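You operate a simulated robot arm through the tools that you are given. There is no shell and no other tool. Be economical: measure what you need, move in short steps, check, and stop when the job is done.

You are at the controls of a simulated robot arm. One attempt, no reset.

TASK
Take the levelling foot with an orange pad and put it on the small blue tray. Take the black cartridge and leave it on the black level. Put the red-dot carton on the black bench top away on the brown bench top. Put two of the corner brackets from the black bench top on the grey bench top. Take the M4 tub from the top of the grey stand and put it on the plywood bench top. Turn the grey controller dial to 3. Turn the torque dial of the bench driver to 3.5 N m. Open the plywood bench drawer, take the black housing marked "A-21" from the green bench top and leave it inside and shut the drawer again. Take the grey housing labelled "B-31" from the green bench top and put it on the blue guard plate. Fetch the step block and set it on the top of the feeder stand. Put the blue-dot carton on the top of the long bench. Open the green bench drawer. Any order will do. Set down upright: levelling foot with an orange pad, black cartridge, tub, step block.

Only the result counts: the job must be done as asked and must still hold three seconds after the hand-in. Knocking over, shifting, dropping, spilling or breaking anything else fails it.

THE ROBOT
A 6-joint arm with a two-finger gripper on a trunk, on a base that drives. Base frame: it is fixed to the floor where the robot stands at the start and does not move with it; the origin is under the middle of the robot, x ahead of it, y to its left, z up; the surface under the hand at the start is at about z = 0.74. Units: m, rad, N and s.
With the tool pointing down near the work surface it reaches from about 0.32 to 0.84 m from the robot's upright axis, wherever it stands. Its first joint turns from -2.897 to 2.897 rad. Places, roughly: black cartridge [0.5, 0, 0.75]; black housing [-1.75, -1.5, 0.75]; black level (6x6x3 cm) [0.2, -2.2, 0.8]; blue guard plate (15x11x1 cm) [-1.6, -0.5, 0.7]; blue-dot carton [-5, -1.5, 0.75]; brown bench top [-4.9, -1.5, 0.7]; corner bracket (4x4x3 cm) [0.3, -0.1, 0.8]; green bench drawer [-1.2, -1.5, 0.6]; grey bench top [-1.9, 1.1, 0.7]; grey controller dial [0.5, -1.8, 0.9]; grey housing [-1.5, -1.5, 0.75]; levelling foot with an orange pad (7x7x9 cm) [0.5, -0.1, 0.8]; plywood bench drawer [0.3, -1.6, 0.6]; plywood bench drawer inside [0.4, -1.6, 0.6]; plywood bench top [0.5, -2.1, 0.7]; red-dot carton [0.75, 0.25, 0.75]; small blue tray (13x10x3 cm) [0.6, -0.4, 0.7]; step block [-3.5, -1.5, 0.75]; top of the feeder stand [-3.3, -2.8, 0.5]; top of the long bench [-2.2, -0.5, 0.7]; torque dial of the bench driver [-1.4, -1.3, 1]; tub [0.75, -1, 0.75]. Payload 2.45 kg.
Tool frame: the origin (TCP) lies between the finger pads and is the grasp point; the fingertips stand 0.02 m ahead of it; z points along the fingers, y is the line along which they close. Largest opening 0.14 m; the body of the gripper starts 0.168 m behind the TCP.
Orientation is told as [roll, pitch, yaw] about the base's x, y, z axes, in that order, counted from this pose: with the fingers straight down and closing along the base's y, the tool's x points along the base's -x, its y along +y and its z along -z.

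THE INTERFACE
- The arm moves only by the tool arm_command. Its argument "steps" is a list of rows, each an object of numbers (a shift or turn left out is 0, a gripper value left out holds the last): "tx", "ty", "tz": the shift along the tool's x, y, z in m; "wx", "wy", "wz": the turn, a rotation vector about the tool's x, y, z in degrees. In form: [{"tx": .., "ty": .., "tz": .., "wx": .., "wy": .., "wz": ..}, ...]. A call has 1 to 8 rows; each row is the pose to reach, as a shift and turn from the pose commanded when the call began, along the tool's axes at that moment. "fingers" is the gripper command, from -1 (shut) to 1 (fully open), values between in proportion, set as the call begins (left out, the last holds). Rows are played at 5 a second. More than 0.05 m and 0.15 rad between two rows, or a gripper value outside its range, and nothing of the call is played. A pose out of reach is approached as far as the arm can. The call stops where the force on the tool passes 40 N (or 10 N more than at its start, if that is more) or the arm is blocked; 0.2 s more then pass. Each finger travels about 0.045 m/s and halts on what it meets, pressing with about 43 N; the grip force reading is that of the motor and also rises with nothing between the fingers. The clock runs only during rows and for 0.2 s after the last one: add rows that repeat a pose to give the fingers time. It gives the time, the measured TCP pose, the force on the tool (base axes), the opening and the grip force at its end, in the units of the frame above (readings bear some noise), with the torque about the TCP (base axes, N m) and any sound that the robot's microphone picked up.
- Cameras (640 x 400 px; columns grow to the right, rows downward): "scene" is now at [0.0533, 0.0972, 1.8532]; the picture's right is [-0.69, -0.72, 0.00], its down [-0.65, 0.63, -0.43] and it looks along [0.31, -0.30, -0.90] (base axes); focal length 290 px, centre (320, 200). "wrist" rides on the gripper at [0.078, 0.011, -0.209] in the tool frame; the picture's right is [-0.14, 0.99, 0.00], its down [-0.92, -0.13, -0.37] and it looks along [-0.37, -0.05, 0.93] (tool axes); focal length 280 px, centre (320, 200). There is no depth. A picture from a camera that has moved, and an enlarged one, comes with that camera's place and axes in the base frame and with its lens.
- get_image(camera): a new picture of that camera. No time passes.
- lift_body(by): slides the trunk up (or, below 0, down) by that many m; the arm and the scene camera ride with it, the base frame stays. It gives what a move gives, with no picture.
- steer(legs): drives the robot by 1 to 6 legs, each [ahead, left, turn to the left] in m, m and rad, along the robot's own axes; the way and the turn of a leg run together, so that a leg with both is an arc; at most 1.5 m and 3.142 rad a leg. The arm and the cameras ride along, it lands a little off, and it stops where it bumps. It gives what a move gives.
- pan_tilt(pan, tilt): turns the head with the scene camera to pan (to the left, within 2.496 rad either way) and tilt (down, from -0.506 to 1.204), counted from straight ahead of the robot. It gives what a move gives.
- zoom(camera, box): a new picture of the part [left, top, right, bottom] of that camera's present view, enlarged. No time passes.
- finish_job(): hands the job in; it is judged then, once.

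Go step by step. Nothing tells you exact positions but the pictures and the camera data: compare them with the known pose of the tool, close in by small moves and look again before you grip or let go. The budget is 577 turns and 360 pictures, counting those below and the enlarged ones. Unless the task says otherwise, let go and move clear before handing in, and close with one line.

The tools are called after "Request:" as a command line: name --argument value ..., lists and objects as JSON in quotes. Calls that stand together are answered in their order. arm_command: Moves the arm, as the interface text tells. Its arguments: {"type":"object","properties":{"steps":{"type":"array","items":{"type":"object","properties":{"tx":{"type":"number"},"ty":{"type":"number"},"tz":{"type":"number"},"wx":{"type":"number"},"wy":{"type":"number"},"wz":{"type":"number"}}}},"fingers":{"type":"number"}},"required":["steps"]} The other tools are called the same way: lift_body (by) slides the trunk up or down; steer (legs) drives the base; pan_tilt (pan, tilt) turns the head that bears the scene camera; get_image (camera) takes a picture; zoom (camera, box) takes an enlarged picture of a part of a camera's view; finish_job () hands the job in.

At the start:

```text
clock: 0.0
position: [0.4532, -0.214, 0.9872]
ee_rot: [0.001, 0.0, -0.001]
contact_force: [-0.4, 0.2, 0.0]
torque: [-0.01, -0.01, 0.0]
finger_gap: 0.1402
grip_force: 0.0
trunk travel left (down, up): [-0.125, 0.105]
robot x, y, heading: [-0.0045, 0.0004, -0.001]
head pan, tilt: [-0.768, 1.127]
```

scene: 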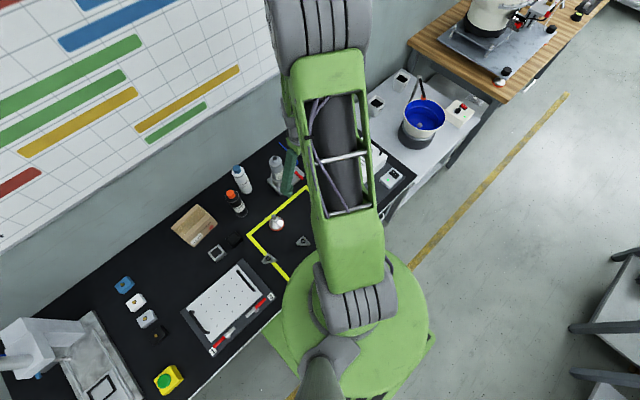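
wrist: 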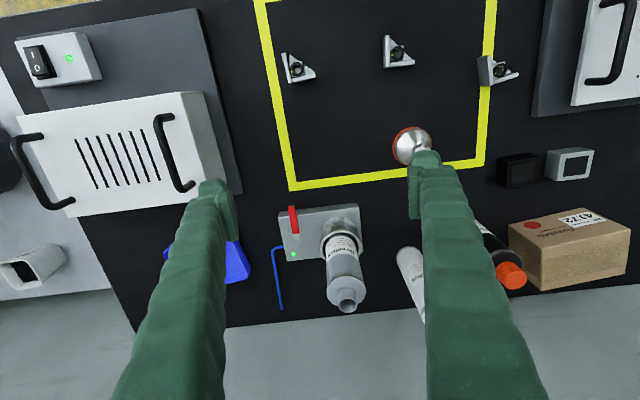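

I see the black bench with foot, brackets, carton and cartridge candidates. I look closer first.

Request:
zoom --camera "wrist" --box '[380, 20, 640, 320]'

Request:
zoom --camera "scene" --box '[100, 130, 420, 390]'

Request:
zoom --camera "scene" --box '[340, 0, 620, 220]'

```text
1.33 times, centred on (510, 170) of wrist
camera zoom: at [0.3744, -0.2023, 1.1968], right [0.14, 0.99, 0.0], down [0.92, -0.13, 0.37], along [0.37, -0.05, -0.93], focal length 374 px, centre (67, 240)
```

zoom: 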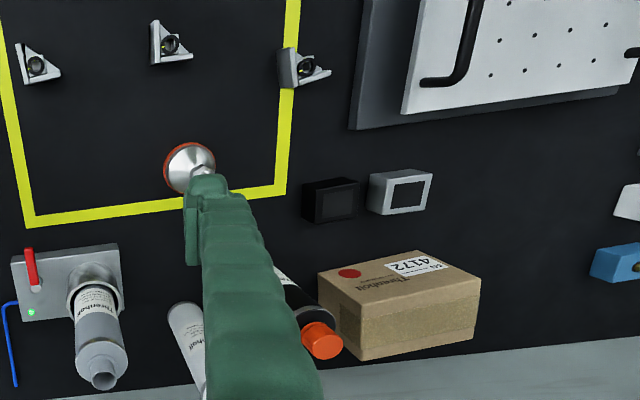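

```text
1.54 times, centred on (260, 260) of scene
camera zoom: at [0.0533, 0.0972, 1.8532], right [-0.69, -0.72, 0.0], down [-0.65, 0.63, -0.43], along [0.31, -0.3, -0.9], focal length 447 px, centre (412, 108)
```

zoom: 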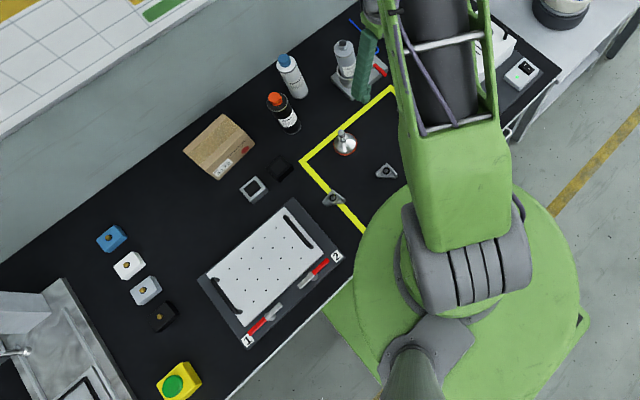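

```text
1.82 times, centred on (480, 110) of scene
camera zoom: at [0.0533, 0.0972, 1.8532], right [-0.69, -0.72, 0.0], down [-0.65, 0.63, -0.43], along [0.31, -0.3, -0.9], focal length 528 px, centre (29, 364)
```

zoom: 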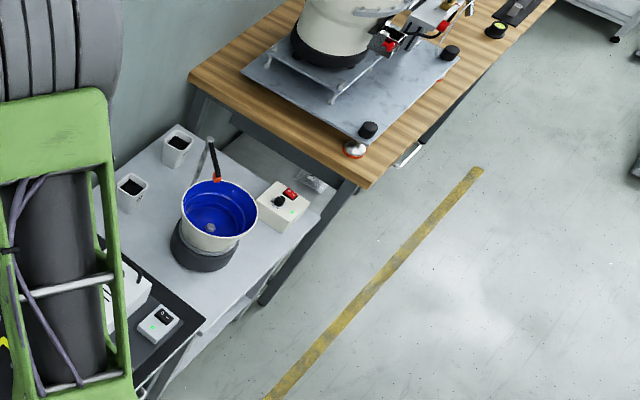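

The cartridge could be the small black box or the dark bottle; I move the wrist camera over to see them properly.

Request:
arm_command --steps '[{"ty": 0.05}, {"ty": 0.1}, {"ty": 0.15}, {"ty": 0.2}, {"ty": 0.25}, {"ty": 0.3}, {"ty": 0.3}]'

Request:
get_image --camera "wrist"

Request:
get_image --camera "scene"

```text
clock: 1.6
position: [0.4526, 0.0859, 0.9862]
ee_rot: [-0.001, -0.001, 0.0]
contact_force: [0.5, -0.1, -2.1]
torque: [-0.02, 0.0, 0.01]
finger_gap: 0.1397
grip_force: 0.0
trunk travel left (down, up): [-0.125, 0.105]
robot x, y, heading: [-0.0004, -0.0021, -0.001]
head pan, tilt: [-0.768, 1.127]
```

```text
354 pictures are left
camera wrist: at [0.374, 0.0985, 1.1959], right [0.14, 0.99, 0.0], down [0.92, -0.13, 0.37], along [0.36, -0.05, -0.93], focal length 280 px, centre (320, 200)
```

wrist: 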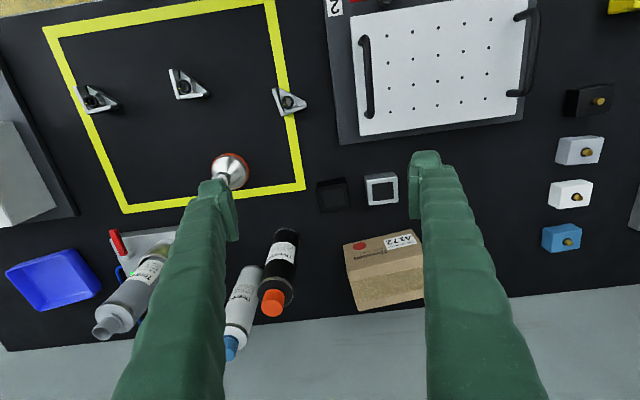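

```text
353 pictures are left
camera scene: at [0.0533, 0.0968, 1.8532], right [-0.69, -0.72, 0.0], down [-0.65, 0.63, -0.43], along [0.31, -0.3, -0.9], focal length 290 px, centre (320, 200)
```

scene: 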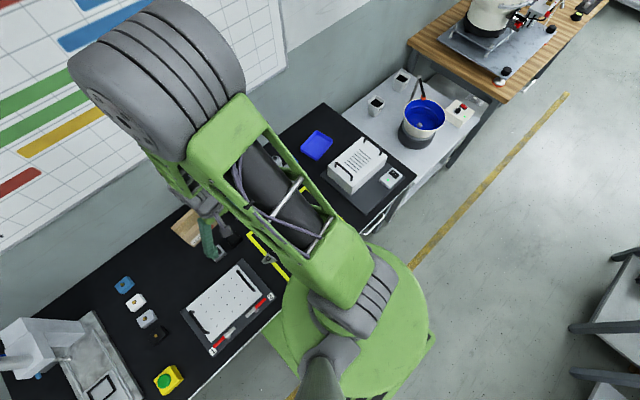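

Request:
zoom --camera "wrist" --box '[190, 140, 430, 290]'

Request:
zoom --camera "wrist" --box '[200, 200, 360, 370]'

```text
2.67 times, centred on (310, 215) of wrist
camera zoom: at [0.374, 0.0985, 1.1959], right [0.14, 0.99, 0.0], down [0.92, -0.13, 0.37], along [0.36, -0.05, -0.93], focal length 748 px, centre (347, 160)
```

zoom: 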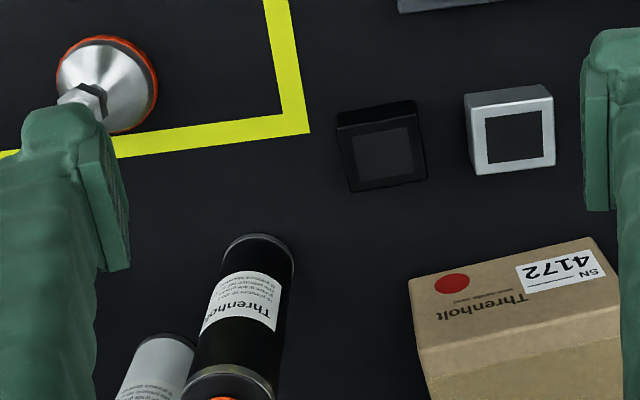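

```text
2.35 times, centred on (280, 285) of wrist
camera zoom: at [0.374, 0.0985, 1.1959], right [0.14, 0.99, 0.0], down [0.92, -0.13, 0.37], along [0.36, -0.05, -0.93], focal length 660 px, centre (414, 0)
```

zoom: 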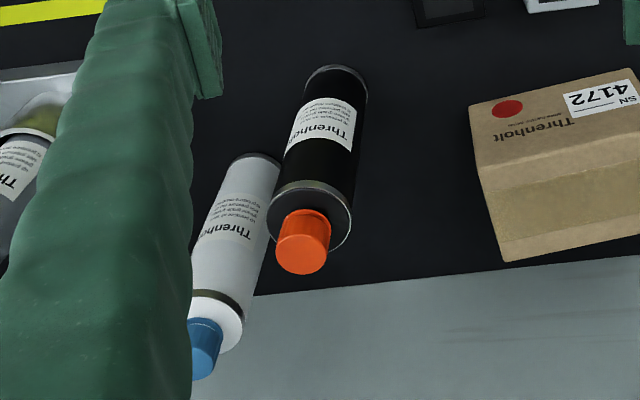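

The cylinders are the cartridges, so the black one with the orange cap is probably mine. I start with the levelling foot at about [0.48, -0.07] and hover above it.

Request:
arm_command --steps '[{"tx": -0.01, "ty": -0.045}, {"tx": -0.02, "ty": -0.09}, {"tx": -0.025, "ty": -0.135}, {"tx": -0.025, "ty": -0.153, "tz": 0.03}, {"tx": -0.025, "ty": -0.153, "tz": 0.06}, {"tx": -0.025, "ty": -0.153, "tz": 0.06}]'

Request:
get_image --camera "wrist"

```text
clock: 3.0
position: [0.4774, -0.0676, 0.9263]
ee_rot: [0.0, 0.0, 0.0]
contact_force: [-0.5, -0.2, 0.3]
torque: [-0.03, 0.02, 0.01]
finger_gap: 0.14
grip_force: 0.1
trunk travel left (down, up): [-0.125, 0.105]
robot x, y, heading: [-0.0018, 0.002, 0.002]
head pan, tilt: [-0.768, 1.127]
```

```text
350 pictures are left
camera wrist: at [0.3991, -0.0552, 1.1366], right [0.14, 0.99, 0.0], down [0.92, -0.13, 0.37], along [0.37, -0.05, -0.93], focal length 280 px, centre (320, 200)
```

wrist: 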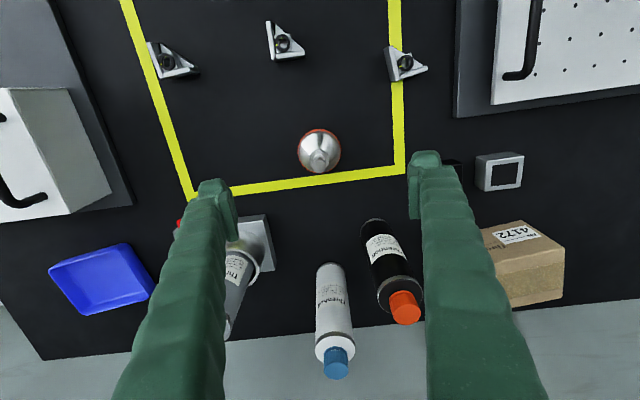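

Request:
zoom --camera "wrist" --box '[260, 100, 380, 200]'

Request:
zoom --camera "wrist" --box '[20, 200, 240, 350]'

```text
4.00 times, centred on (320, 150) of wrist
camera zoom: at [0.3991, -0.0552, 1.1366], right [0.14, 0.99, 0.0], down [0.92, -0.13, 0.37], along [0.37, -0.05, -0.93], focal length 1122 px, centre (320, 400)
```

zoom: 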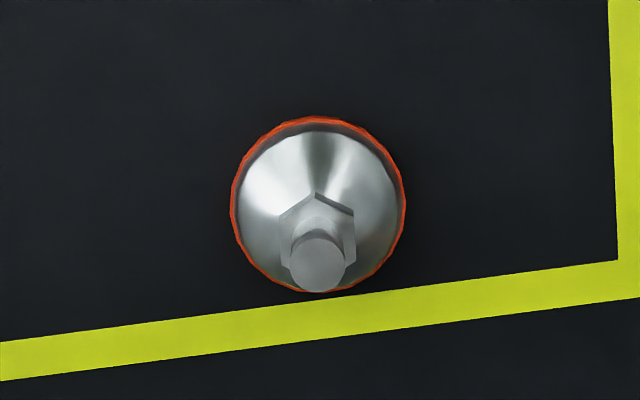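

```text
2.67 times, centred on (130, 275) of wrist
camera zoom: at [0.3991, -0.0552, 1.1366], right [0.14, 0.99, 0.0], down [0.92, -0.13, 0.37], along [0.37, -0.05, -0.93], focal length 748 px, centre (827, 0)
```

zoom: 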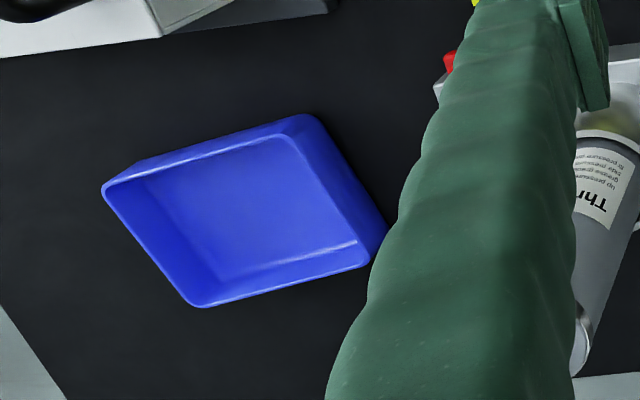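

Foot centre is about [0.482, -0.067], with the nut around z 0.79. I lower onto the nut and grip.

Request:
arm_command --steps '[{"tx": -0.005, "tz": 0.04}, {"tx": -0.005, "tz": 0.08}, {"tx": -0.005, "tz": 0.11}, {"tx": -0.005, "tz": 0.124}, {"tx": -0.005, "tz": 0.124}]' --fingers -0.2

Request:
get_image --camera "wrist"

```text
clock: 4.2
position: [0.4825, -0.0667, 0.8029]
ee_rot: [-0.001, 0.001, 0.001]
contact_force: [-0.6, -0.7, 0.1]
torque: [-0.03, -0.05, 0.0]
finger_gap: 0.0556
grip_force: 0.0
trunk travel left (down, up): [-0.125, 0.105]
robot x, y, heading: [0.0013, 0.0016, -0.0]
head pan, tilt: [-0.768, 1.127]
```

```text
347 pictures are left
camera wrist: at [0.4045, -0.055, 1.0119], right [0.14, 0.99, 0.0], down [0.92, -0.13, 0.37], along [0.36, -0.05, -0.93], focal length 280 px, centre (320, 200)
```

wrist: 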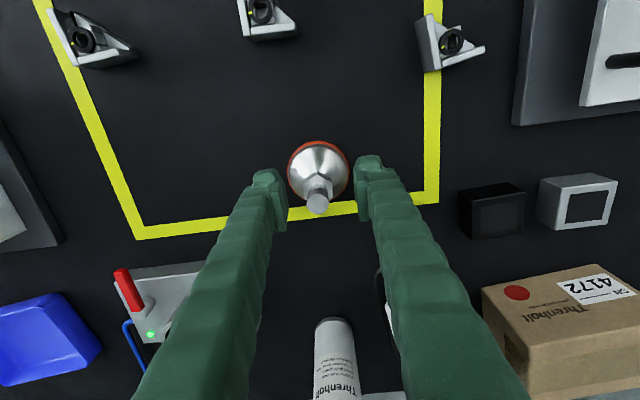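

Centred between the fingers. Closing, then lifting.

Request:
arm_command --steps '[{}, {}, {}, {}, {}]' --fingers -1

Request:
arm_command --steps '[{"tz": -0.04}, {"tz": -0.08}, {"tz": -0.12}, {"tz": -0.15}, {"tz": -0.15}]'

Request:
get_image --camera "wrist"

```text
clock: 5.4
position: [0.4824, -0.0674, 0.803]
ee_rot: [-0.001, -0.001, 0.0]
contact_force: [1.1, -1.7, 0.2]
torque: [-0.03, -0.05, -0.03]
finger_gap: 0.0147
grip_force: 40.3
trunk travel left (down, up): [-0.125, 0.105]
robot x, y, heading: [0.003, -0.0033, 0.006]
head pan, tilt: [-0.768, 1.127]
```

```text
clock: 6.6
position: [0.4817, -0.0665, 0.9536]
ee_rot: [0.0, -0.002, 0.001]
contact_force: [0.9, 0.2, -1.6]
torque: [0.01, 0.01, -0.03]
finger_gap: 0.0147
grip_force: 41.0
trunk travel left (down, up): [-0.125, 0.105]
robot x, y, heading: [-0.0021, -0.003, 0.002]
head pan, tilt: [-0.768, 1.127]
```

```text
346 pictures are left
camera wrist: at [0.4039, -0.0556, 1.1632], right [0.14, 0.99, 0.0], down [0.92, -0.13, 0.37], along [0.36, -0.05, -0.93], focal length 280 px, centre (320, 200)
```

wrist: 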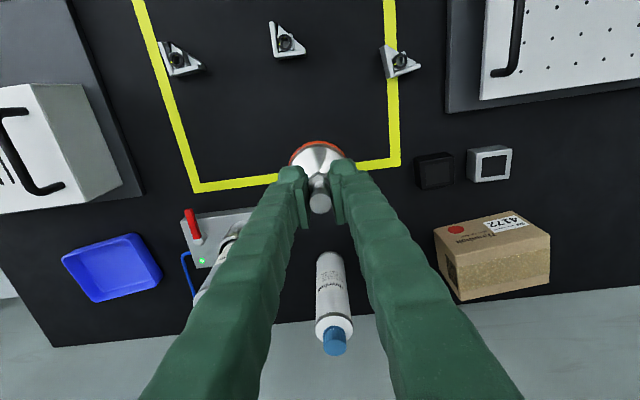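

Foot is held at the nut. I carry it over to the tray near [0.63, -0.44] and look again.

Request:
arm_command --steps '[{"tz": -0.02}, {"ty": -0.045, "tz": -0.03}, {"tx": -0.02, "ty": -0.09, "tz": -0.03}, {"tx": -0.04, "ty": -0.135, "tz": -0.03}, {"tx": -0.06, "ty": -0.18, "tz": -0.03}, {"tx": -0.08, "ty": -0.225, "tz": -0.03}, {"tx": -0.1, "ty": -0.27, "tz": -0.03}, {"tx": -0.12, "ty": -0.315, "tz": -0.03}]'

Request:
arm_command --steps '[{"tx": -0.02, "ty": -0.045}, {"tx": -0.02, "ty": -0.055}]'

Request:
get_image --camera "wrist"

```text
clock: 8.4
position: [0.6015, -0.3833, 0.9815]
ee_rot: [0.002, 0.001, 0.001]
contact_force: [-0.4, 0.0, -1.8]
torque: [0.03, 0.0, -0.02]
finger_gap: 0.0148
grip_force: 40.7
trunk travel left (down, up): [-0.125, 0.105]
robot x, y, heading: [0.0024, 0.0019, 0.008]
head pan, tilt: [-0.768, 1.127]
```

```text
clock: 9.0
position: [0.6211, -0.4379, 0.9823]
ee_rot: [0.0, 0.001, 0.0]
contact_force: [0.5, 0.2, -1.9]
torque: [-0.01, -0.02, 0.03]
finger_gap: 0.0149
grip_force: 40.7
trunk travel left (down, up): [-0.125, 0.105]
robot x, y, heading: [0.0016, -0.0012, -0.004]
head pan, tilt: [-0.768, 1.127]
```

```text
345 pictures are left
camera wrist: at [0.5437, -0.4263, 1.1922], right [0.14, 0.99, 0.0], down [0.92, -0.13, 0.37], along [0.36, -0.05, -0.93], focal length 280 px, centre (320, 200)
```

wrist: 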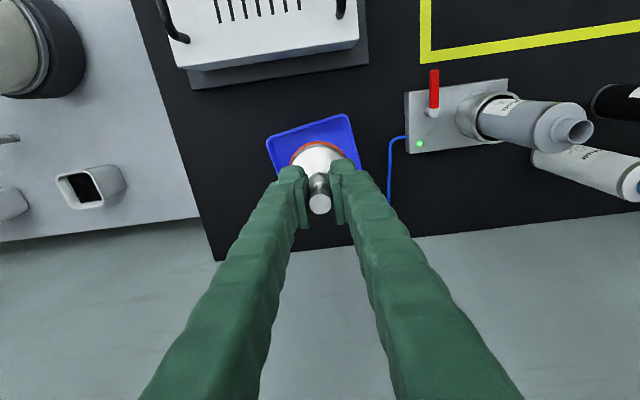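

Tray centre works out to about [0.637, -0.446]. I shift and descend most of the way, then check.

Request:
arm_command --steps '[{"tx": -0.016, "ty": -0.008, "tz": 0.03}, {"tx": -0.016, "ty": -0.008, "tz": 0.07}, {"tx": -0.016, "ty": -0.008, "tz": 0.1}, {"tx": -0.016, "ty": -0.008, "tz": 0.13}, {"tx": -0.016, "ty": -0.008, "tz": 0.13}]'

Request:
get_image --camera "wrist"

Request:
zoom --camera "scene" --box '[260, 60, 460, 200]'

```text
clock: 10.2
position: [0.6395, -0.4455, 0.8536]
ee_rot: [0.0, 0.0, 0.0]
contact_force: [0.3, -0.6, -2.0]
torque: [0.02, 0.01, -0.03]
finger_gap: 0.0147
grip_force: 40.6
trunk travel left (down, up): [-0.125, 0.105]
robot x, y, heading: [0.0029, -0.0004, 0.001]
head pan, tilt: [-0.768, 1.127]
```

```text
344 pictures are left
camera wrist: at [0.5607, -0.434, 1.0627], right [0.14, 0.99, 0.0], down [0.92, -0.13, 0.37], along [0.37, -0.05, -0.93], focal length 280 px, centre (320, 200)
```

wrist: 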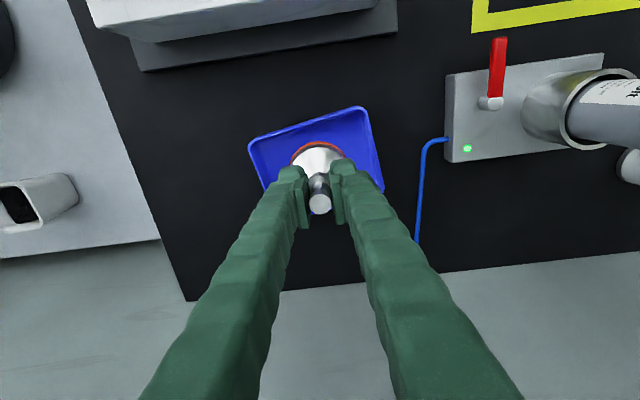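

```text
2.86 times, centred on (360, 130) of scene
camera zoom: at [0.0534, 0.0972, 1.8532], right [-0.69, -0.72, 0.0], down [-0.65, 0.63, -0.43], along [0.31, -0.3, -0.9], focal length 830 px, centre (206, 400)
```

zoom: 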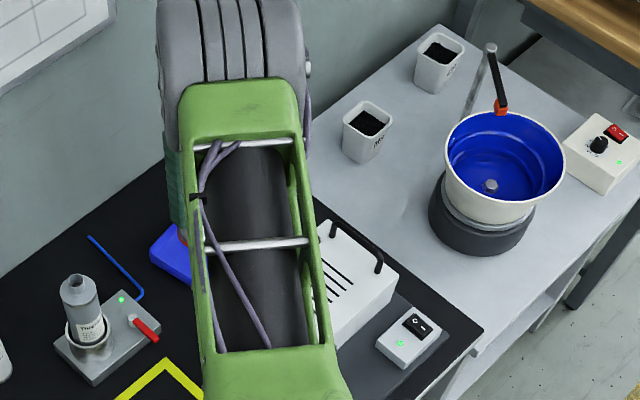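

Well centred in the tray. Descending gently to contact.

Request:
arm_command --steps '[{"tz": 0.02}, {"tz": 0.032}, {"tz": 0.038}, {"tz": 0.042}, {"tz": 0.045}]'

```text
clock: 11.4
position: [0.6376, -0.4459, 0.8089]
ee_rot: [0.001, 0.002, -0.001]
contact_force: [0.7, 0.1, -1.5]
torque: [-0.02, 0.01, 0.02]
finger_gap: 0.0147
grip_force: 41.1
trunk travel left (down, up): [-0.125, 0.105]
robot x, y, heading: [-0.0006, 0.0022, -0.0]
head pan, tilt: [-0.768, 1.127]
```

Request:
arm_command --steps '[{"tz": 0.002}, {"tz": 0.004}, {"tz": 0.006}]'

```text
clock: 12.2
position: [0.6386, -0.4463, 0.8057]
ee_rot: [-0.004, -0.004, 0.0]
contact_force: [-4.1, 0.8, 25.7]
torque: [0.05, 0.5, 0.01]
finger_gap: 0.0144
grip_force: 40.8
trunk travel left (down, up): [-0.125, 0.105]
robot x, y, heading: [-0.0007, -0.0009, 0.0]
head pan, tilt: [-0.768, 1.127]
```

Contact at z 0.806. I back off 2 mm of press, open a little, and rise.

Request:
arm_command --steps '[{"tz": -0.002}, {"tz": -0.002}, {"tz": -0.002}]' --fingers -0.5

Request:
arm_command --steps '[{"tz": -0.03}, {"tz": -0.07}, {"tz": -0.11}, {"tz": -0.15}, {"tz": -0.18}, {"tz": -0.18}]'

Request:
get_image --camera "wrist"

```text
clock: 13.0
position: [0.6381, -0.445, 0.8035]
ee_rot: [-0.001, -0.001, -0.002]
contact_force: [-0.9, 0.3, 0.3]
torque: [-0.03, 0.0, 0.0]
finger_gap: 0.0351
grip_force: 0.0
trunk travel left (down, up): [-0.125, 0.105]
robot x, y, heading: [-0.0006, 0.0018, -0.003]
head pan, tilt: [-0.768, 1.127]
```

```text
clock: 14.4
position: [0.6388, -0.4449, 0.9848]
ee_rot: [-0.001, 0.0, 0.001]
contact_force: [-0.7, 0.1, 0.5]
torque: [0.03, 0.0, 0.01]
finger_gap: 0.0349
grip_force: 0.1
trunk travel left (down, up): [-0.125, 0.105]
robot x, y, heading: [-0.0013, 0.0005, -0.006]
head pan, tilt: [-0.768, 1.127]
```

```text
342 pictures are left
camera wrist: at [0.5601, -0.4337, 1.1938], right [0.14, 0.99, 0.0], down [0.92, -0.13, 0.37], along [0.36, -0.05, -0.93], focal length 280 px, centre (320, 200)
```

wrist: 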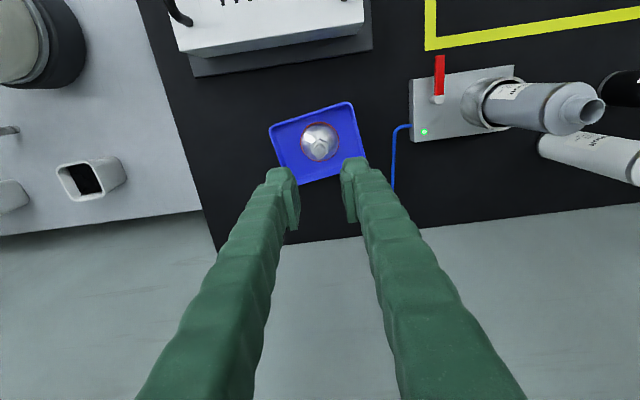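

Foot stands in the tray. Before moving on I survey the surroundings with the head camera.

Request:
pan_tilt --pan -1.35 --tilt 0.6

Request:
get_image --camera "scene"

Request:
pan_tilt --pan -2.3 --tilt 0.5

Request:
get_image --camera "scene"

Request:
pan_tilt --pan 2.45 --tilt 0.5

Request:
get_image --camera "scene"

```text
clock: 15.4
position: [0.6385, -0.4456, 0.9845]
ee_rot: [0.001, 0.0, 0.001]
contact_force: [0.2, 0.0, 0.0]
torque: [0.02, 0.0, -0.01]
finger_gap: 0.035
grip_force: 0.0
trunk travel left (down, up): [-0.125, 0.105]
robot x, y, heading: [0.002, -0.0023, -0.007]
head pan, tilt: [-1.349, 0.6]
```

```text
341 pictures are left
camera scene: at [0.0288, 0.0536, 1.8934], right [-0.98, -0.22, 0.0], down [-0.12, 0.55, -0.82], along [0.18, -0.8, -0.57], focal length 290 px, centre (320, 200)
```

scene: 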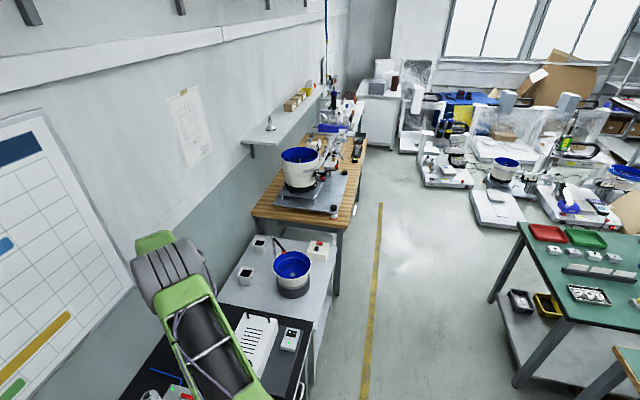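

```text
clock: 16.6
position: [0.6382, -0.4467, 0.9856]
ee_rot: [-0.001, 0.0, 0.0]
contact_force: [0.5, 0.2, -0.6]
torque: [-0.01, 0.0, -0.02]
finger_gap: 0.0347
grip_force: 0.1
trunk travel left (down, up): [-0.125, 0.105]
robot x, y, heading: [-0.0018, -0.0003, -0.003]
head pan, tilt: [-2.3, 0.499]
```

```text
340 pictures are left
camera scene: at [-0.0513, 0.0719, 1.9026], right [-0.75, 0.67, 0.0], down [0.32, 0.36, -0.88], along [-0.58, -0.65, -0.48], focal length 290 px, centre (320, 200)
```

scene: 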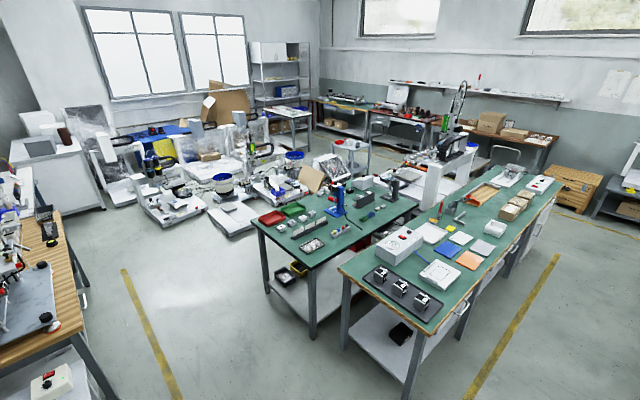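

```text
clock: 20.4
position: [0.6376, -0.4452, 0.9844]
ee_rot: [-0.001, 0.0, 0.0]
contact_force: [-0.7, 0.7, -0.3]
torque: [-0.03, 0.01, 0.0]
finger_gap: 0.0344
grip_force: 0.1
trunk travel left (down, up): [-0.125, 0.105]
robot x, y, heading: [0.0002, 0.0004, 0.002]
head pan, tilt: [2.45, 0.499]
```

```text
339 pictures are left
camera scene: at [-0.0608, 0.1978, 1.9026], right [0.64, 0.77, 0.0], down [0.37, -0.31, -0.88], along [-0.68, 0.56, -0.48], focal length 290 px, centre (320, 200)
```

scene: 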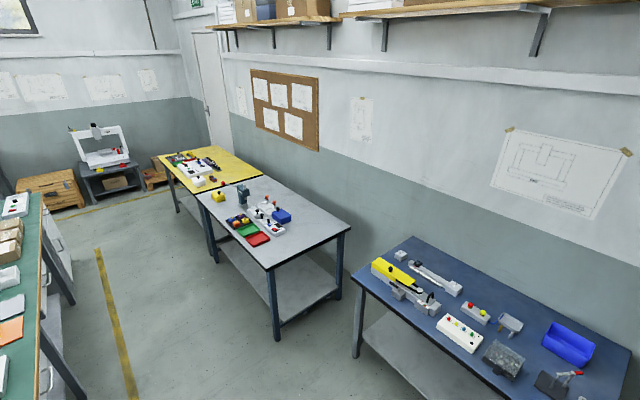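

Rooms mapped: two green-topped benches ahead-left of me, blue/grey/yellow benches behind. Now I go to the black cartridge at about [0.625, 0.007], opening to ~9 cm.

Request:
arm_command --steps '[{"tz": -0.03}, {"ty": 0.048, "tz": -0.04}, {"ty": 0.096, "tz": -0.04}, {"ty": 0.144, "tz": -0.04}, {"ty": 0.192, "tz": -0.04}, {"ty": 0.24, "tz": -0.04}, {"ty": 0.288, "tz": -0.04}, {"ty": 0.336, "tz": -0.04}]' --fingers 0.35

Request:
arm_command --steps '[{"ty": 0.04, "tx": 0.005}, {"ty": 0.08, "tx": 0.012}, {"ty": 0.116, "tx": 0.012}, {"ty": 0.116, "tx": 0.012}]'

Request:
get_image --camera "wrist"

Request:
pan_tilt --pan -0.3 --tilt 1.0

Request:
get_image --camera "scene"

```text
clock: 22.2
position: [0.6387, -0.1082, 1.025]
ee_rot: [0.001, -0.001, 0.0]
contact_force: [-0.5, 0.1, -0.1]
torque: [-0.06, -0.02, 0.03]
finger_gap: 0.0943
grip_force: 0.0
trunk travel left (down, up): [-0.125, 0.105]
robot x, y, heading: [-0.0003, -0.0033, -0.002]
head pan, tilt: [2.45, 0.499]
```

```text
clock: 23.2
position: [0.6246, 0.0077, 1.025]
ee_rot: [0.001, 0.0, 0.0]
contact_force: [0.5, 0.2, -0.2]
torque: [0.02, 0.02, 0.02]
finger_gap: 0.0943
grip_force: 0.0
trunk travel left (down, up): [-0.125, 0.105]
robot x, y, heading: [0.0004, -0.001, 0.002]
head pan, tilt: [2.45, 0.499]
```

```text
338 pictures are left
camera wrist: at [0.5479, 0.0186, 1.2343], right [0.14, 0.99, 0.0], down [0.92, -0.13, 0.37], along [0.36, -0.05, -0.93], focal length 280 px, centre (320, 200)
```

wrist: 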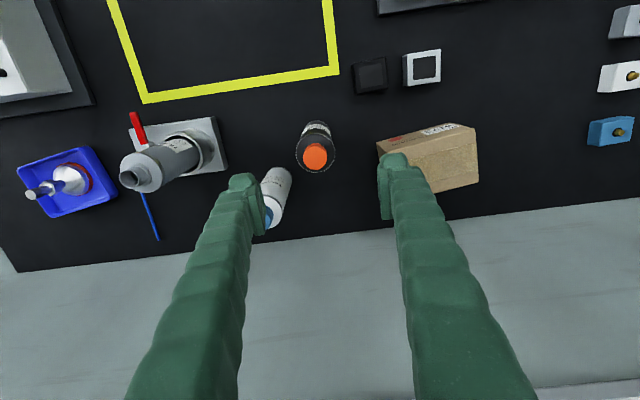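

```text
clock: 25.6
position: [0.6254, 0.006, 1.0258]
ee_rot: [0.001, 0.0, 0.0]
contact_force: [0.0, -0.7, 0.5]
torque: [-0.03, 0.01, 0.0]
finger_gap: 0.0943
grip_force: 0.0
trunk travel left (down, up): [-0.125, 0.105]
robot x, y, heading: [0.0002, 0.0001, -0.0]
head pan, tilt: [-0.3, 1.0]
```

```text
337 pictures are left
camera scene: at [0.0759, 0.1192, 1.8615], right [-0.3, -0.96, 0.0], down [-0.8, 0.25, -0.54], along [0.52, -0.16, -0.84], focal length 290 px, centre (320, 200)
```

scene: 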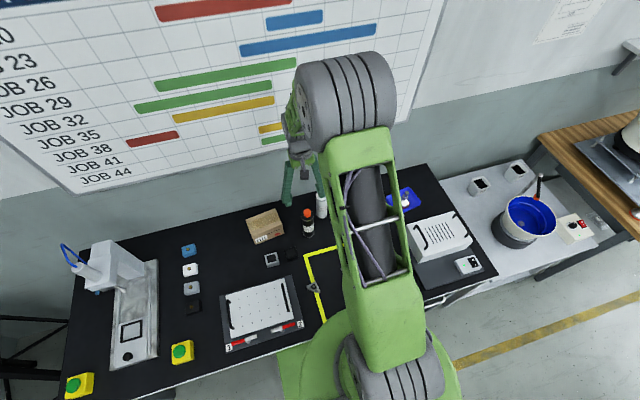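

Cartridge axis is about [0.620, 0.004], and both finger paths are clear. Lowering to z 0.83.

Request:
arm_command --steps '[{"tx": 0.005, "ty": -0.002, "tz": 0.03}, {"tx": 0.005, "ty": -0.002, "tz": 0.07}, {"tx": 0.005, "ty": -0.002, "tz": 0.11}, {"tx": 0.005, "ty": -0.002, "tz": 0.15}, {"tx": 0.005, "ty": -0.002, "tz": 0.18}, {"tx": 0.005, "ty": -0.002, "tz": 0.195}, {"tx": 0.005, "ty": -0.002, "tz": 0.195}]'

Request:
get_image --camera "wrist"

```text
clock: 27.2
position: [0.6195, 0.0052, 0.8293]
ee_rot: [0.001, 0.0, 0.0]
contact_force: [0.4, 0.9, -0.4]
torque: [-0.03, 0.02, 0.01]
finger_gap: 0.0946
grip_force: 0.2
trunk travel left (down, up): [-0.125, 0.105]
robot x, y, heading: [0.0027, -0.0007, -0.001]
head pan, tilt: [-0.3, 1.0]
```

```text
336 pictures are left
camera wrist: at [0.5427, 0.0175, 1.0383], right [0.14, 0.99, 0.0], down [0.92, -0.13, 0.37], along [0.36, -0.05, -0.93], focal length 280 px, centre (320, 200)
```

wrist: 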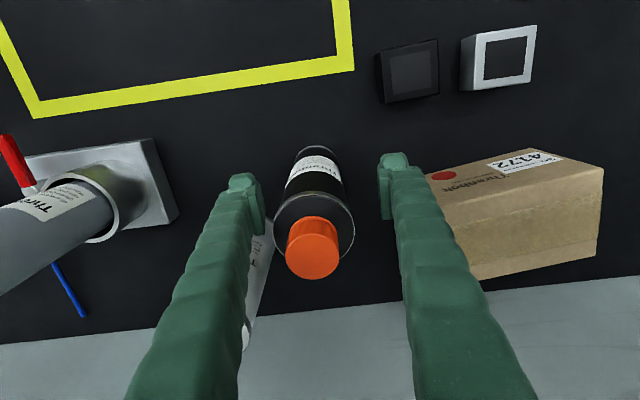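

Good alignment. Closing and lifting.

Request:
arm_command --steps '[{}, {}, {}, {}, {}]' --fingers -1

Request:
arm_command --steps '[{"tz": -0.03}, {"tz": -0.07}, {"tz": -0.11}, {"tz": -0.15}, {"tz": -0.18}, {"tz": -0.18}]'

Request:
get_image --camera "wrist"

```text
clock: 28.4
position: [0.6205, 0.0059, 0.8297]
ee_rot: [0.0, 0.0, 0.001]
contact_force: [0.0, -4.7, 1.0]
torque: [-0.26, -0.04, -0.04]
finger_gap: 0.0476
grip_force: 43.1
trunk travel left (down, up): [-0.125, 0.105]
robot x, y, heading: [-0.0009, 0.0014, 0.002]
head pan, tilt: [-0.3, 1.0]
```

```text
clock: 29.8
position: [0.6204, 0.0054, 1.0099]
ee_rot: [0.0, 0.0, 0.0]
contact_force: [0.2, -0.2, -4.1]
torque: [0.0, 0.0, 0.01]
finger_gap: 0.0474
grip_force: 42.9
trunk travel left (down, up): [-0.125, 0.105]
robot x, y, heading: [-0.0013, 0.0018, 0.002]
head pan, tilt: [-0.3, 1.0]
```

```text
335 pictures are left
camera wrist: at [0.5429, 0.0169, 1.219], right [0.14, 0.99, 0.0], down [0.92, -0.13, 0.37], along [0.36, -0.05, -0.93], focal length 280 px, centre (320, 200)
```

wrist: 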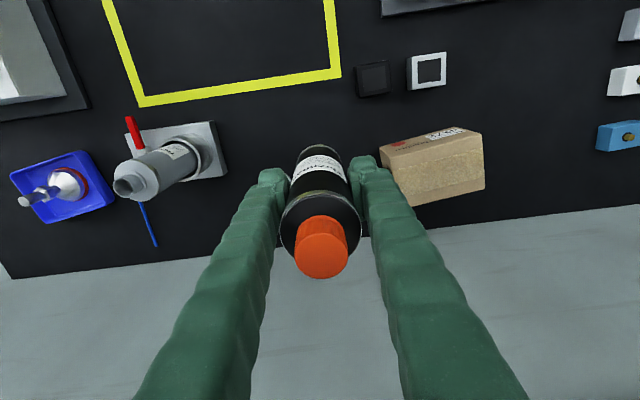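

Cartridge held. I back off 0.45 m and strafe right toward the plywood bench, then look for the black level.

Request:
steer --legs '[[-0.45, 0, 0], [0, -1.1, 0], [0, -1.0, 0]]'

Request:
pan_tilt --pan -0.3 --tilt 0.9

Request:
get_image --camera "scene"

Request:
get_image --camera "wrist"

```text
clock: 50.8
position: [0.1675, -2.0979, 1.0107]
ee_rot: [0.0, 0.0, -0.01]
contact_force: [-0.3, -0.3, -3.4]
torque: [0.01, 0.01, -0.02]
finger_gap: 0.0474
grip_force: 43.1
trunk travel left (down, up): [-0.125, 0.105]
robot x, y, heading: [-0.4503, -2.0983, -0.009]
head pan, tilt: [-0.3, 1.0]
```

```text
clock: 51.4
position: [0.1677, -2.0989, 1.0098]
ee_rot: [0.001, -0.001, -0.009]
contact_force: [-0.4, -0.6, -3.3]
torque: [0.03, 0.0, 0.0]
finger_gap: 0.0474
grip_force: 43.2
trunk travel left (down, up): [-0.125, 0.105]
robot x, y, heading: [-0.4535, -2.0996, -0.01]
head pan, tilt: [-0.3, 0.901]
```

```text
334 pictures are left
camera scene: at [-0.3703, -1.9813, 1.8686], right [-0.31, -0.95, 0.0], down [-0.75, 0.24, -0.62], along [0.59, -0.19, -0.78], focal length 290 px, centre (320, 200)
```

scene: 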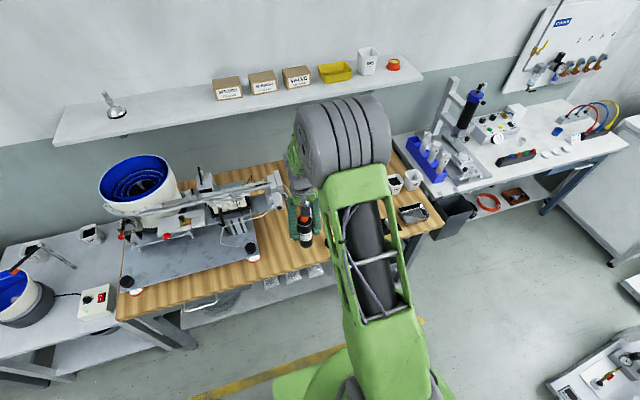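

```text
333 pictures are left
camera wrist: at [0.0898, -2.0863, 1.2187], right [0.15, 0.99, 0.0], down [0.92, -0.14, 0.37], along [0.36, -0.05, -0.93], focal length 280 px, centre (320, 200)
```

wrist: 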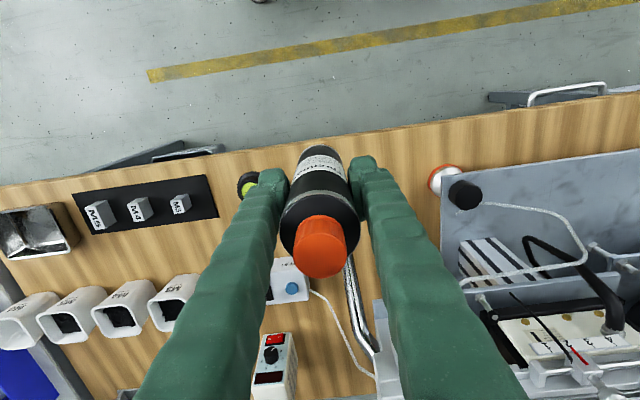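

The bullseye level (black ring, yellow-green vial) is left of the cartridge in view, at about [0.22, -2.23]. I zoom in on it.

Request:
zoom --camera "wrist" --box '[180, 130, 300, 230]'

Request:
zoom --camera "scene" --box '[100, 130, 300, 300]'

```text
4.00 times, centred on (240, 180) of wrist
camera zoom: at [0.0898, -2.0863, 1.2187], right [0.15, 0.99, 0.0], down [0.92, -0.14, 0.37], along [0.36, -0.05, -0.93], focal length 1122 px, centre (640, 280)
```

zoom: 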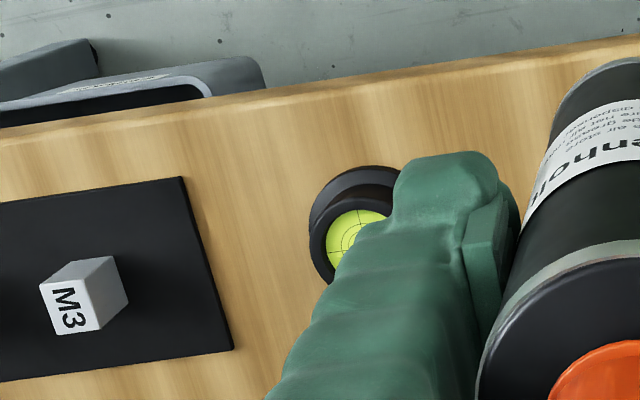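

```text
2.35 times, centred on (200, 215) of scene
camera zoom: at [-0.3703, -1.9813, 1.8686], right [-0.31, -0.95, 0.0], down [-0.75, 0.24, -0.62], along [0.59, -0.19, -0.78], focal length 684 px, centre (602, 165)
```

zoom: 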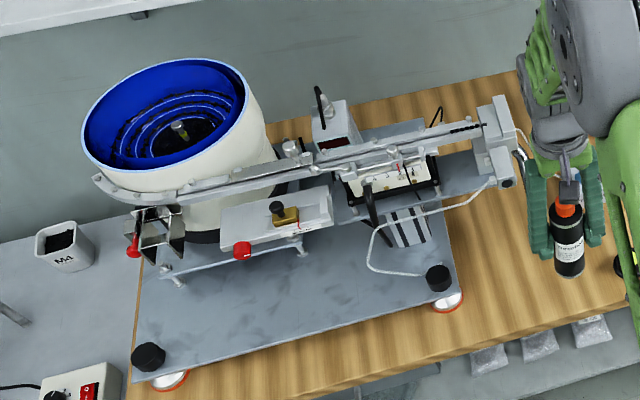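

The level is half hidden by a finger; I shift the hand +y to get an unobstructed look.

Request:
arm_command --steps '[{"ty": 0.04}, {"ty": 0.08}, {"ty": 0.08}]'

Request:
zoom --camera "wrist" --box '[140, 130, 260, 230]'

```text
clock: 52.2
position: [0.1685, -2.0189, 1.011]
ee_rot: [0.0, 0.0, -0.01]
contact_force: [-0.7, 0.4, -4.0]
torque: [0.01, 0.04, 0.0]
finger_gap: 0.0472
grip_force: 43.2
trunk travel left (down, up): [-0.125, 0.105]
robot x, y, heading: [-0.4559, -2.0939, -0.011]
head pan, tilt: [-0.3, 0.901]
```

```text
4.00 times, centred on (200, 180) of wrist
camera zoom: at [0.0908, -2.0066, 1.2187], right [0.15, 0.99, 0.0], down [0.92, -0.14, 0.37], along [0.36, -0.05, -0.93], focal length 1122 px, centre (800, 280)
```

zoom: 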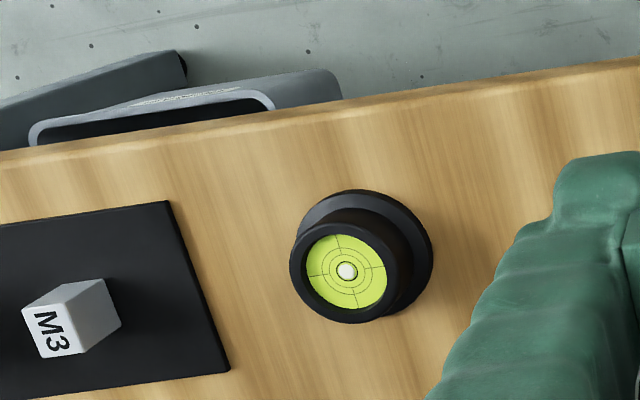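

Level centre: about [0.231, -2.224], top near z 0.77. I carry the cartridge there, then lower it partially.

Request:
arm_command --steps '[{"tx": -0.02, "ty": -0.045}, {"tx": -0.04, "ty": -0.09}, {"tx": -0.0636, "ty": -0.13}, {"tx": -0.0636, "ty": -0.17}, {"tx": -0.0636, "ty": -0.2044}, {"tx": -0.0636, "ty": -0.2044, "tz": 0.04}, {"tx": -0.0636, "ty": -0.2044, "tz": 0.08}, {"tx": -0.0636, "ty": -0.2044, "tz": 0.115}]'

Request:
get_image --camera "wrist"

Request:
pan_tilt --pan -0.1 --tilt 0.9

Request:
get_image --camera "scene"

```text
clock: 54.0
position: [0.2307, -2.2241, 0.8932]
ee_rot: [0.0, 0.001, -0.01]
contact_force: [-1.0, 0.8, -3.5]
torque: [0.04, 0.03, -0.01]
finger_gap: 0.0475
grip_force: 43.1
trunk travel left (down, up): [-0.125, 0.105]
robot x, y, heading: [-0.4564, -2.0955, -0.017]
head pan, tilt: [-0.3, 0.901]
```

```text
329 pictures are left
camera wrist: at [0.1524, -2.2113, 1.1032], right [0.15, 0.99, 0.0], down [0.92, -0.14, 0.37], along [0.36, -0.05, -0.93], focal length 280 px, centre (320, 200)
```

wrist: 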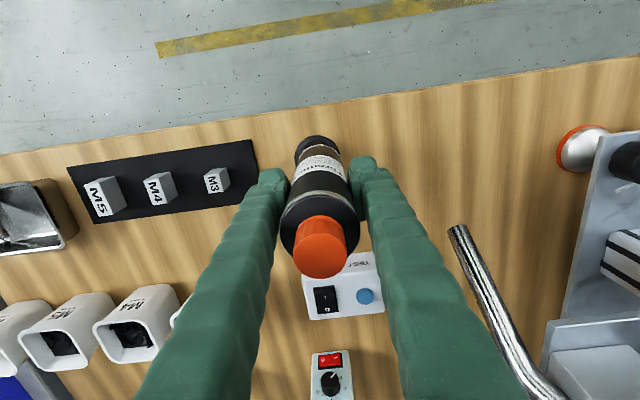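

```text
clock: 54.8
position: [0.2296, -2.2233, 0.8955]
ee_rot: [-0.002, -0.001, -0.011]
contact_force: [0.6, -0.1, -4.0]
torque: [-0.03, 0.02, -0.01]
finger_gap: 0.0472
grip_force: 43.2
trunk travel left (down, up): [-0.125, 0.105]
robot x, y, heading: [-0.4519, -2.1004, -0.005]
head pan, tilt: [-0.099, 0.901]
```

```text
328 pictures are left
camera scene: at [-0.367, -1.9666, 1.8687], right [-0.11, -0.99, 0.0], down [-0.78, 0.09, -0.62], along [0.62, -0.07, -0.78], focal length 290 px, centre (320, 200)
```

scene: 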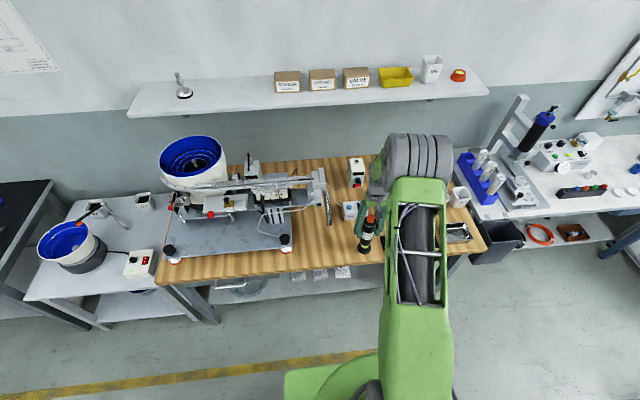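

Request:
zoom --camera "wrist" --box '[270, 110, 370, 200]'

Request:
zoom --camera "scene" --box '[320, 190, 400, 270]'

```text
4.44 times, centred on (320, 155) of wrist
camera zoom: at [0.152, -2.2112, 1.1041], right [0.15, 0.99, 0.0], down [0.92, -0.14, 0.37], along [0.36, -0.05, -0.93], focal length 1246 px, centre (320, 400)
```

zoom: 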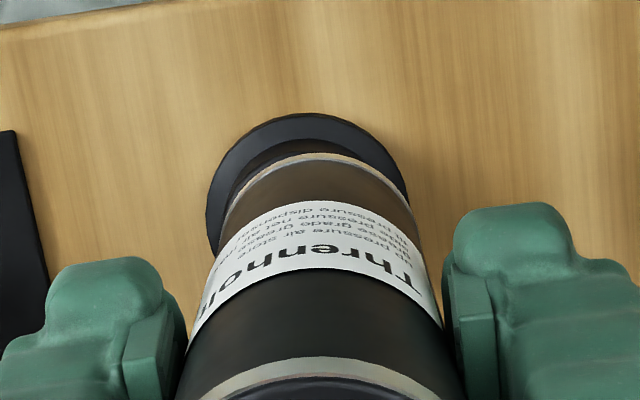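

```text
5.00 times, centred on (360, 230) of scene
camera zoom: at [-0.367, -1.9666, 1.8687], right [-0.11, -0.99, 0.0], down [-0.78, 0.09, -0.62], along [0.62, -0.07, -0.78], focal length 1452 px, centre (120, 50)
```

zoom: 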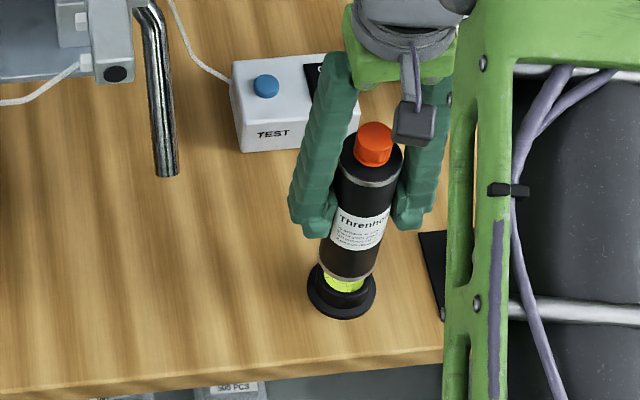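

Aligned within 3 mm. Tiny correction, then descend to contact.

Request:
arm_command --steps '[{"tx": -0.002, "ty": -0.003, "tz": 0.01}, {"tx": -0.002, "ty": -0.003, "tz": 0.02}, {"tx": -0.002, "ty": -0.003, "tz": 0.026}, {"tx": -0.002, "ty": -0.003, "tz": 0.03}, {"tx": -0.002, "ty": -0.003, "tz": 0.033}]'

```text
clock: 56.0
position: [0.2312, -2.2262, 0.8607]
ee_rot: [0.001, 0.001, -0.01]
contact_force: [0.1, 0.4, -4.1]
torque: [-0.01, 0.02, 0.01]
finger_gap: 0.0474
grip_force: 42.4
trunk travel left (down, up): [-0.125, 0.105]
robot x, y, heading: [-0.4517, -2.0965, -0.01]
head pan, tilt: [-0.099, 0.901]
```

Request:
arm_command --steps '[{"tz": 0.002}, {"tz": 0.004}]'

Request:
zoom --camera "scene" --box '[320, 190, 400, 270]'

```text
clock: 56.6
position: [0.2312, -2.2265, 0.8576]
ee_rot: [0.0, 0.0, -0.01]
contact_force: [-1.1, 0.0, -4.2]
torque: [-0.01, -0.01, 0.01]
finger_gap: 0.0471
grip_force: 43.0
trunk travel left (down, up): [-0.125, 0.105]
robot x, y, heading: [-0.4531, -2.0981, -0.012]
head pan, tilt: [-0.099, 0.901]
```

```text
5.00 times, centred on (360, 230) of scene
camera zoom: at [-0.367, -1.9666, 1.8687], right [-0.11, -0.99, 0.0], down [-0.78, 0.09, -0.62], along [0.62, -0.07, -0.78], focal length 1452 px, centre (120, 50)
```

zoom: 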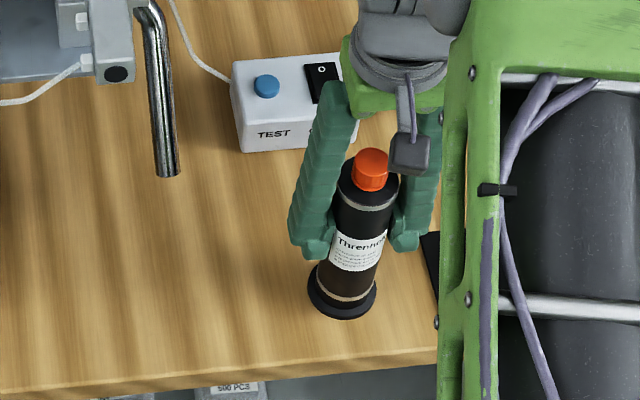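

Request:
arm_command --steps '[{"tz": 0.002}, {"tz": 0.004}, {"tz": 0.006}, {"tz": 0.008}]'

```text
clock: 57.4
position: [0.234, -2.227, 0.8568]
ee_rot: [-0.003, -0.006, -0.009]
contact_force: [-6.4, 1.8, 20.7]
torque: [0.13, 0.54, 0.02]
finger_gap: 0.0474
grip_force: 42.7
trunk travel left (down, up): [-0.125, 0.105]
robot x, y, heading: [-0.4549, -2.0981, -0.012]
head pan, tilt: [-0.099, 0.901]
stopped in row 4: the force on the tool passed its limit at 42 N (the readings are from after the stop); the commanded pose is now the measured one
```

Contact at 0.857. Relax slightly, then release.

Request:
arm_command --steps '[{"tz": -0.0015, "tx": 0.002}, {"tz": -0.0015, "tx": 0.002}]'

Request:
arm_command --steps '[{}, {}, {}, {}]' --fingers 0.3

Request:
zoom --camera "scene" --box '[320, 190, 400, 270]'

Request:
get_image --camera "wrist"

```text
clock: 58.0
position: [0.2343, -2.2265, 0.8572]
ee_rot: [-0.003, -0.009, -0.01]
contact_force: [5.0, 0.1, 15.3]
torque: [0.12, -0.39, -0.05]
finger_gap: 0.0472
grip_force: 42.2
trunk travel left (down, up): [-0.125, 0.105]
robot x, y, heading: [-0.4523, -2.0997, -0.007]
head pan, tilt: [-0.099, 0.901]
```

```text
clock: 59.0
position: [0.2321, -2.2267, 0.8557]
ee_rot: [0.0, -0.004, -0.009]
contact_force: [-0.2, -0.8, -0.2]
torque: [0.0, 0.01, -0.03]
finger_gap: 0.0906
grip_force: 0.0
trunk travel left (down, up): [-0.125, 0.105]
robot x, y, heading: [-0.4552, -2.0944, -0.011]
head pan, tilt: [-0.099, 0.901]
```

```text
5.00 times, centred on (360, 230) of scene
camera zoom: at [-0.3676, -1.9664, 1.8687], right [-0.11, -0.99, 0.0], down [-0.78, 0.09, -0.62], along [0.62, -0.07, -0.78], focal length 1452 px, centre (120, 50)
```

zoom: 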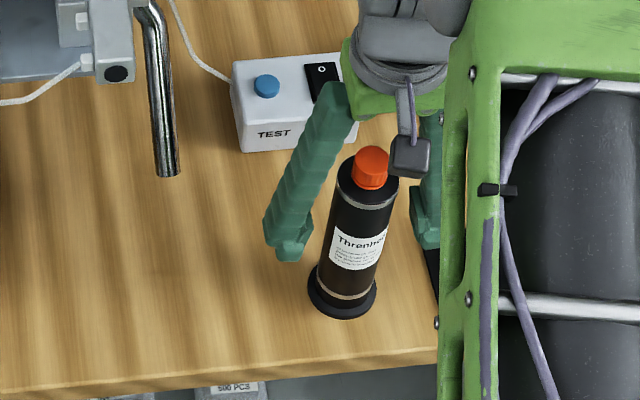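

```text
323 pictures are left
camera wrist: at [0.1531, -2.2144, 1.0647], right [0.15, 0.99, 0.0], down [0.92, -0.14, 0.37], along [0.37, -0.05, -0.93], focal length 280 px, centre (320, 200)
```

wrist: 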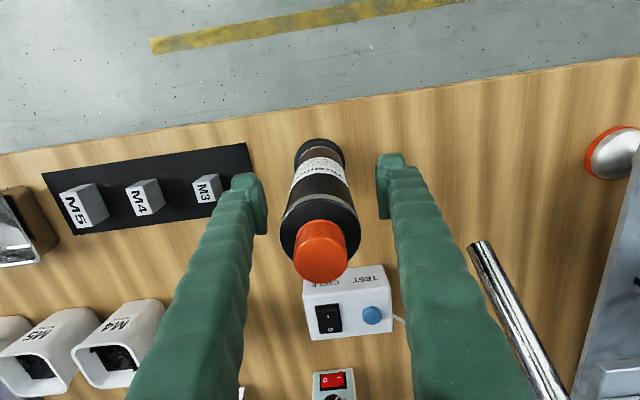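

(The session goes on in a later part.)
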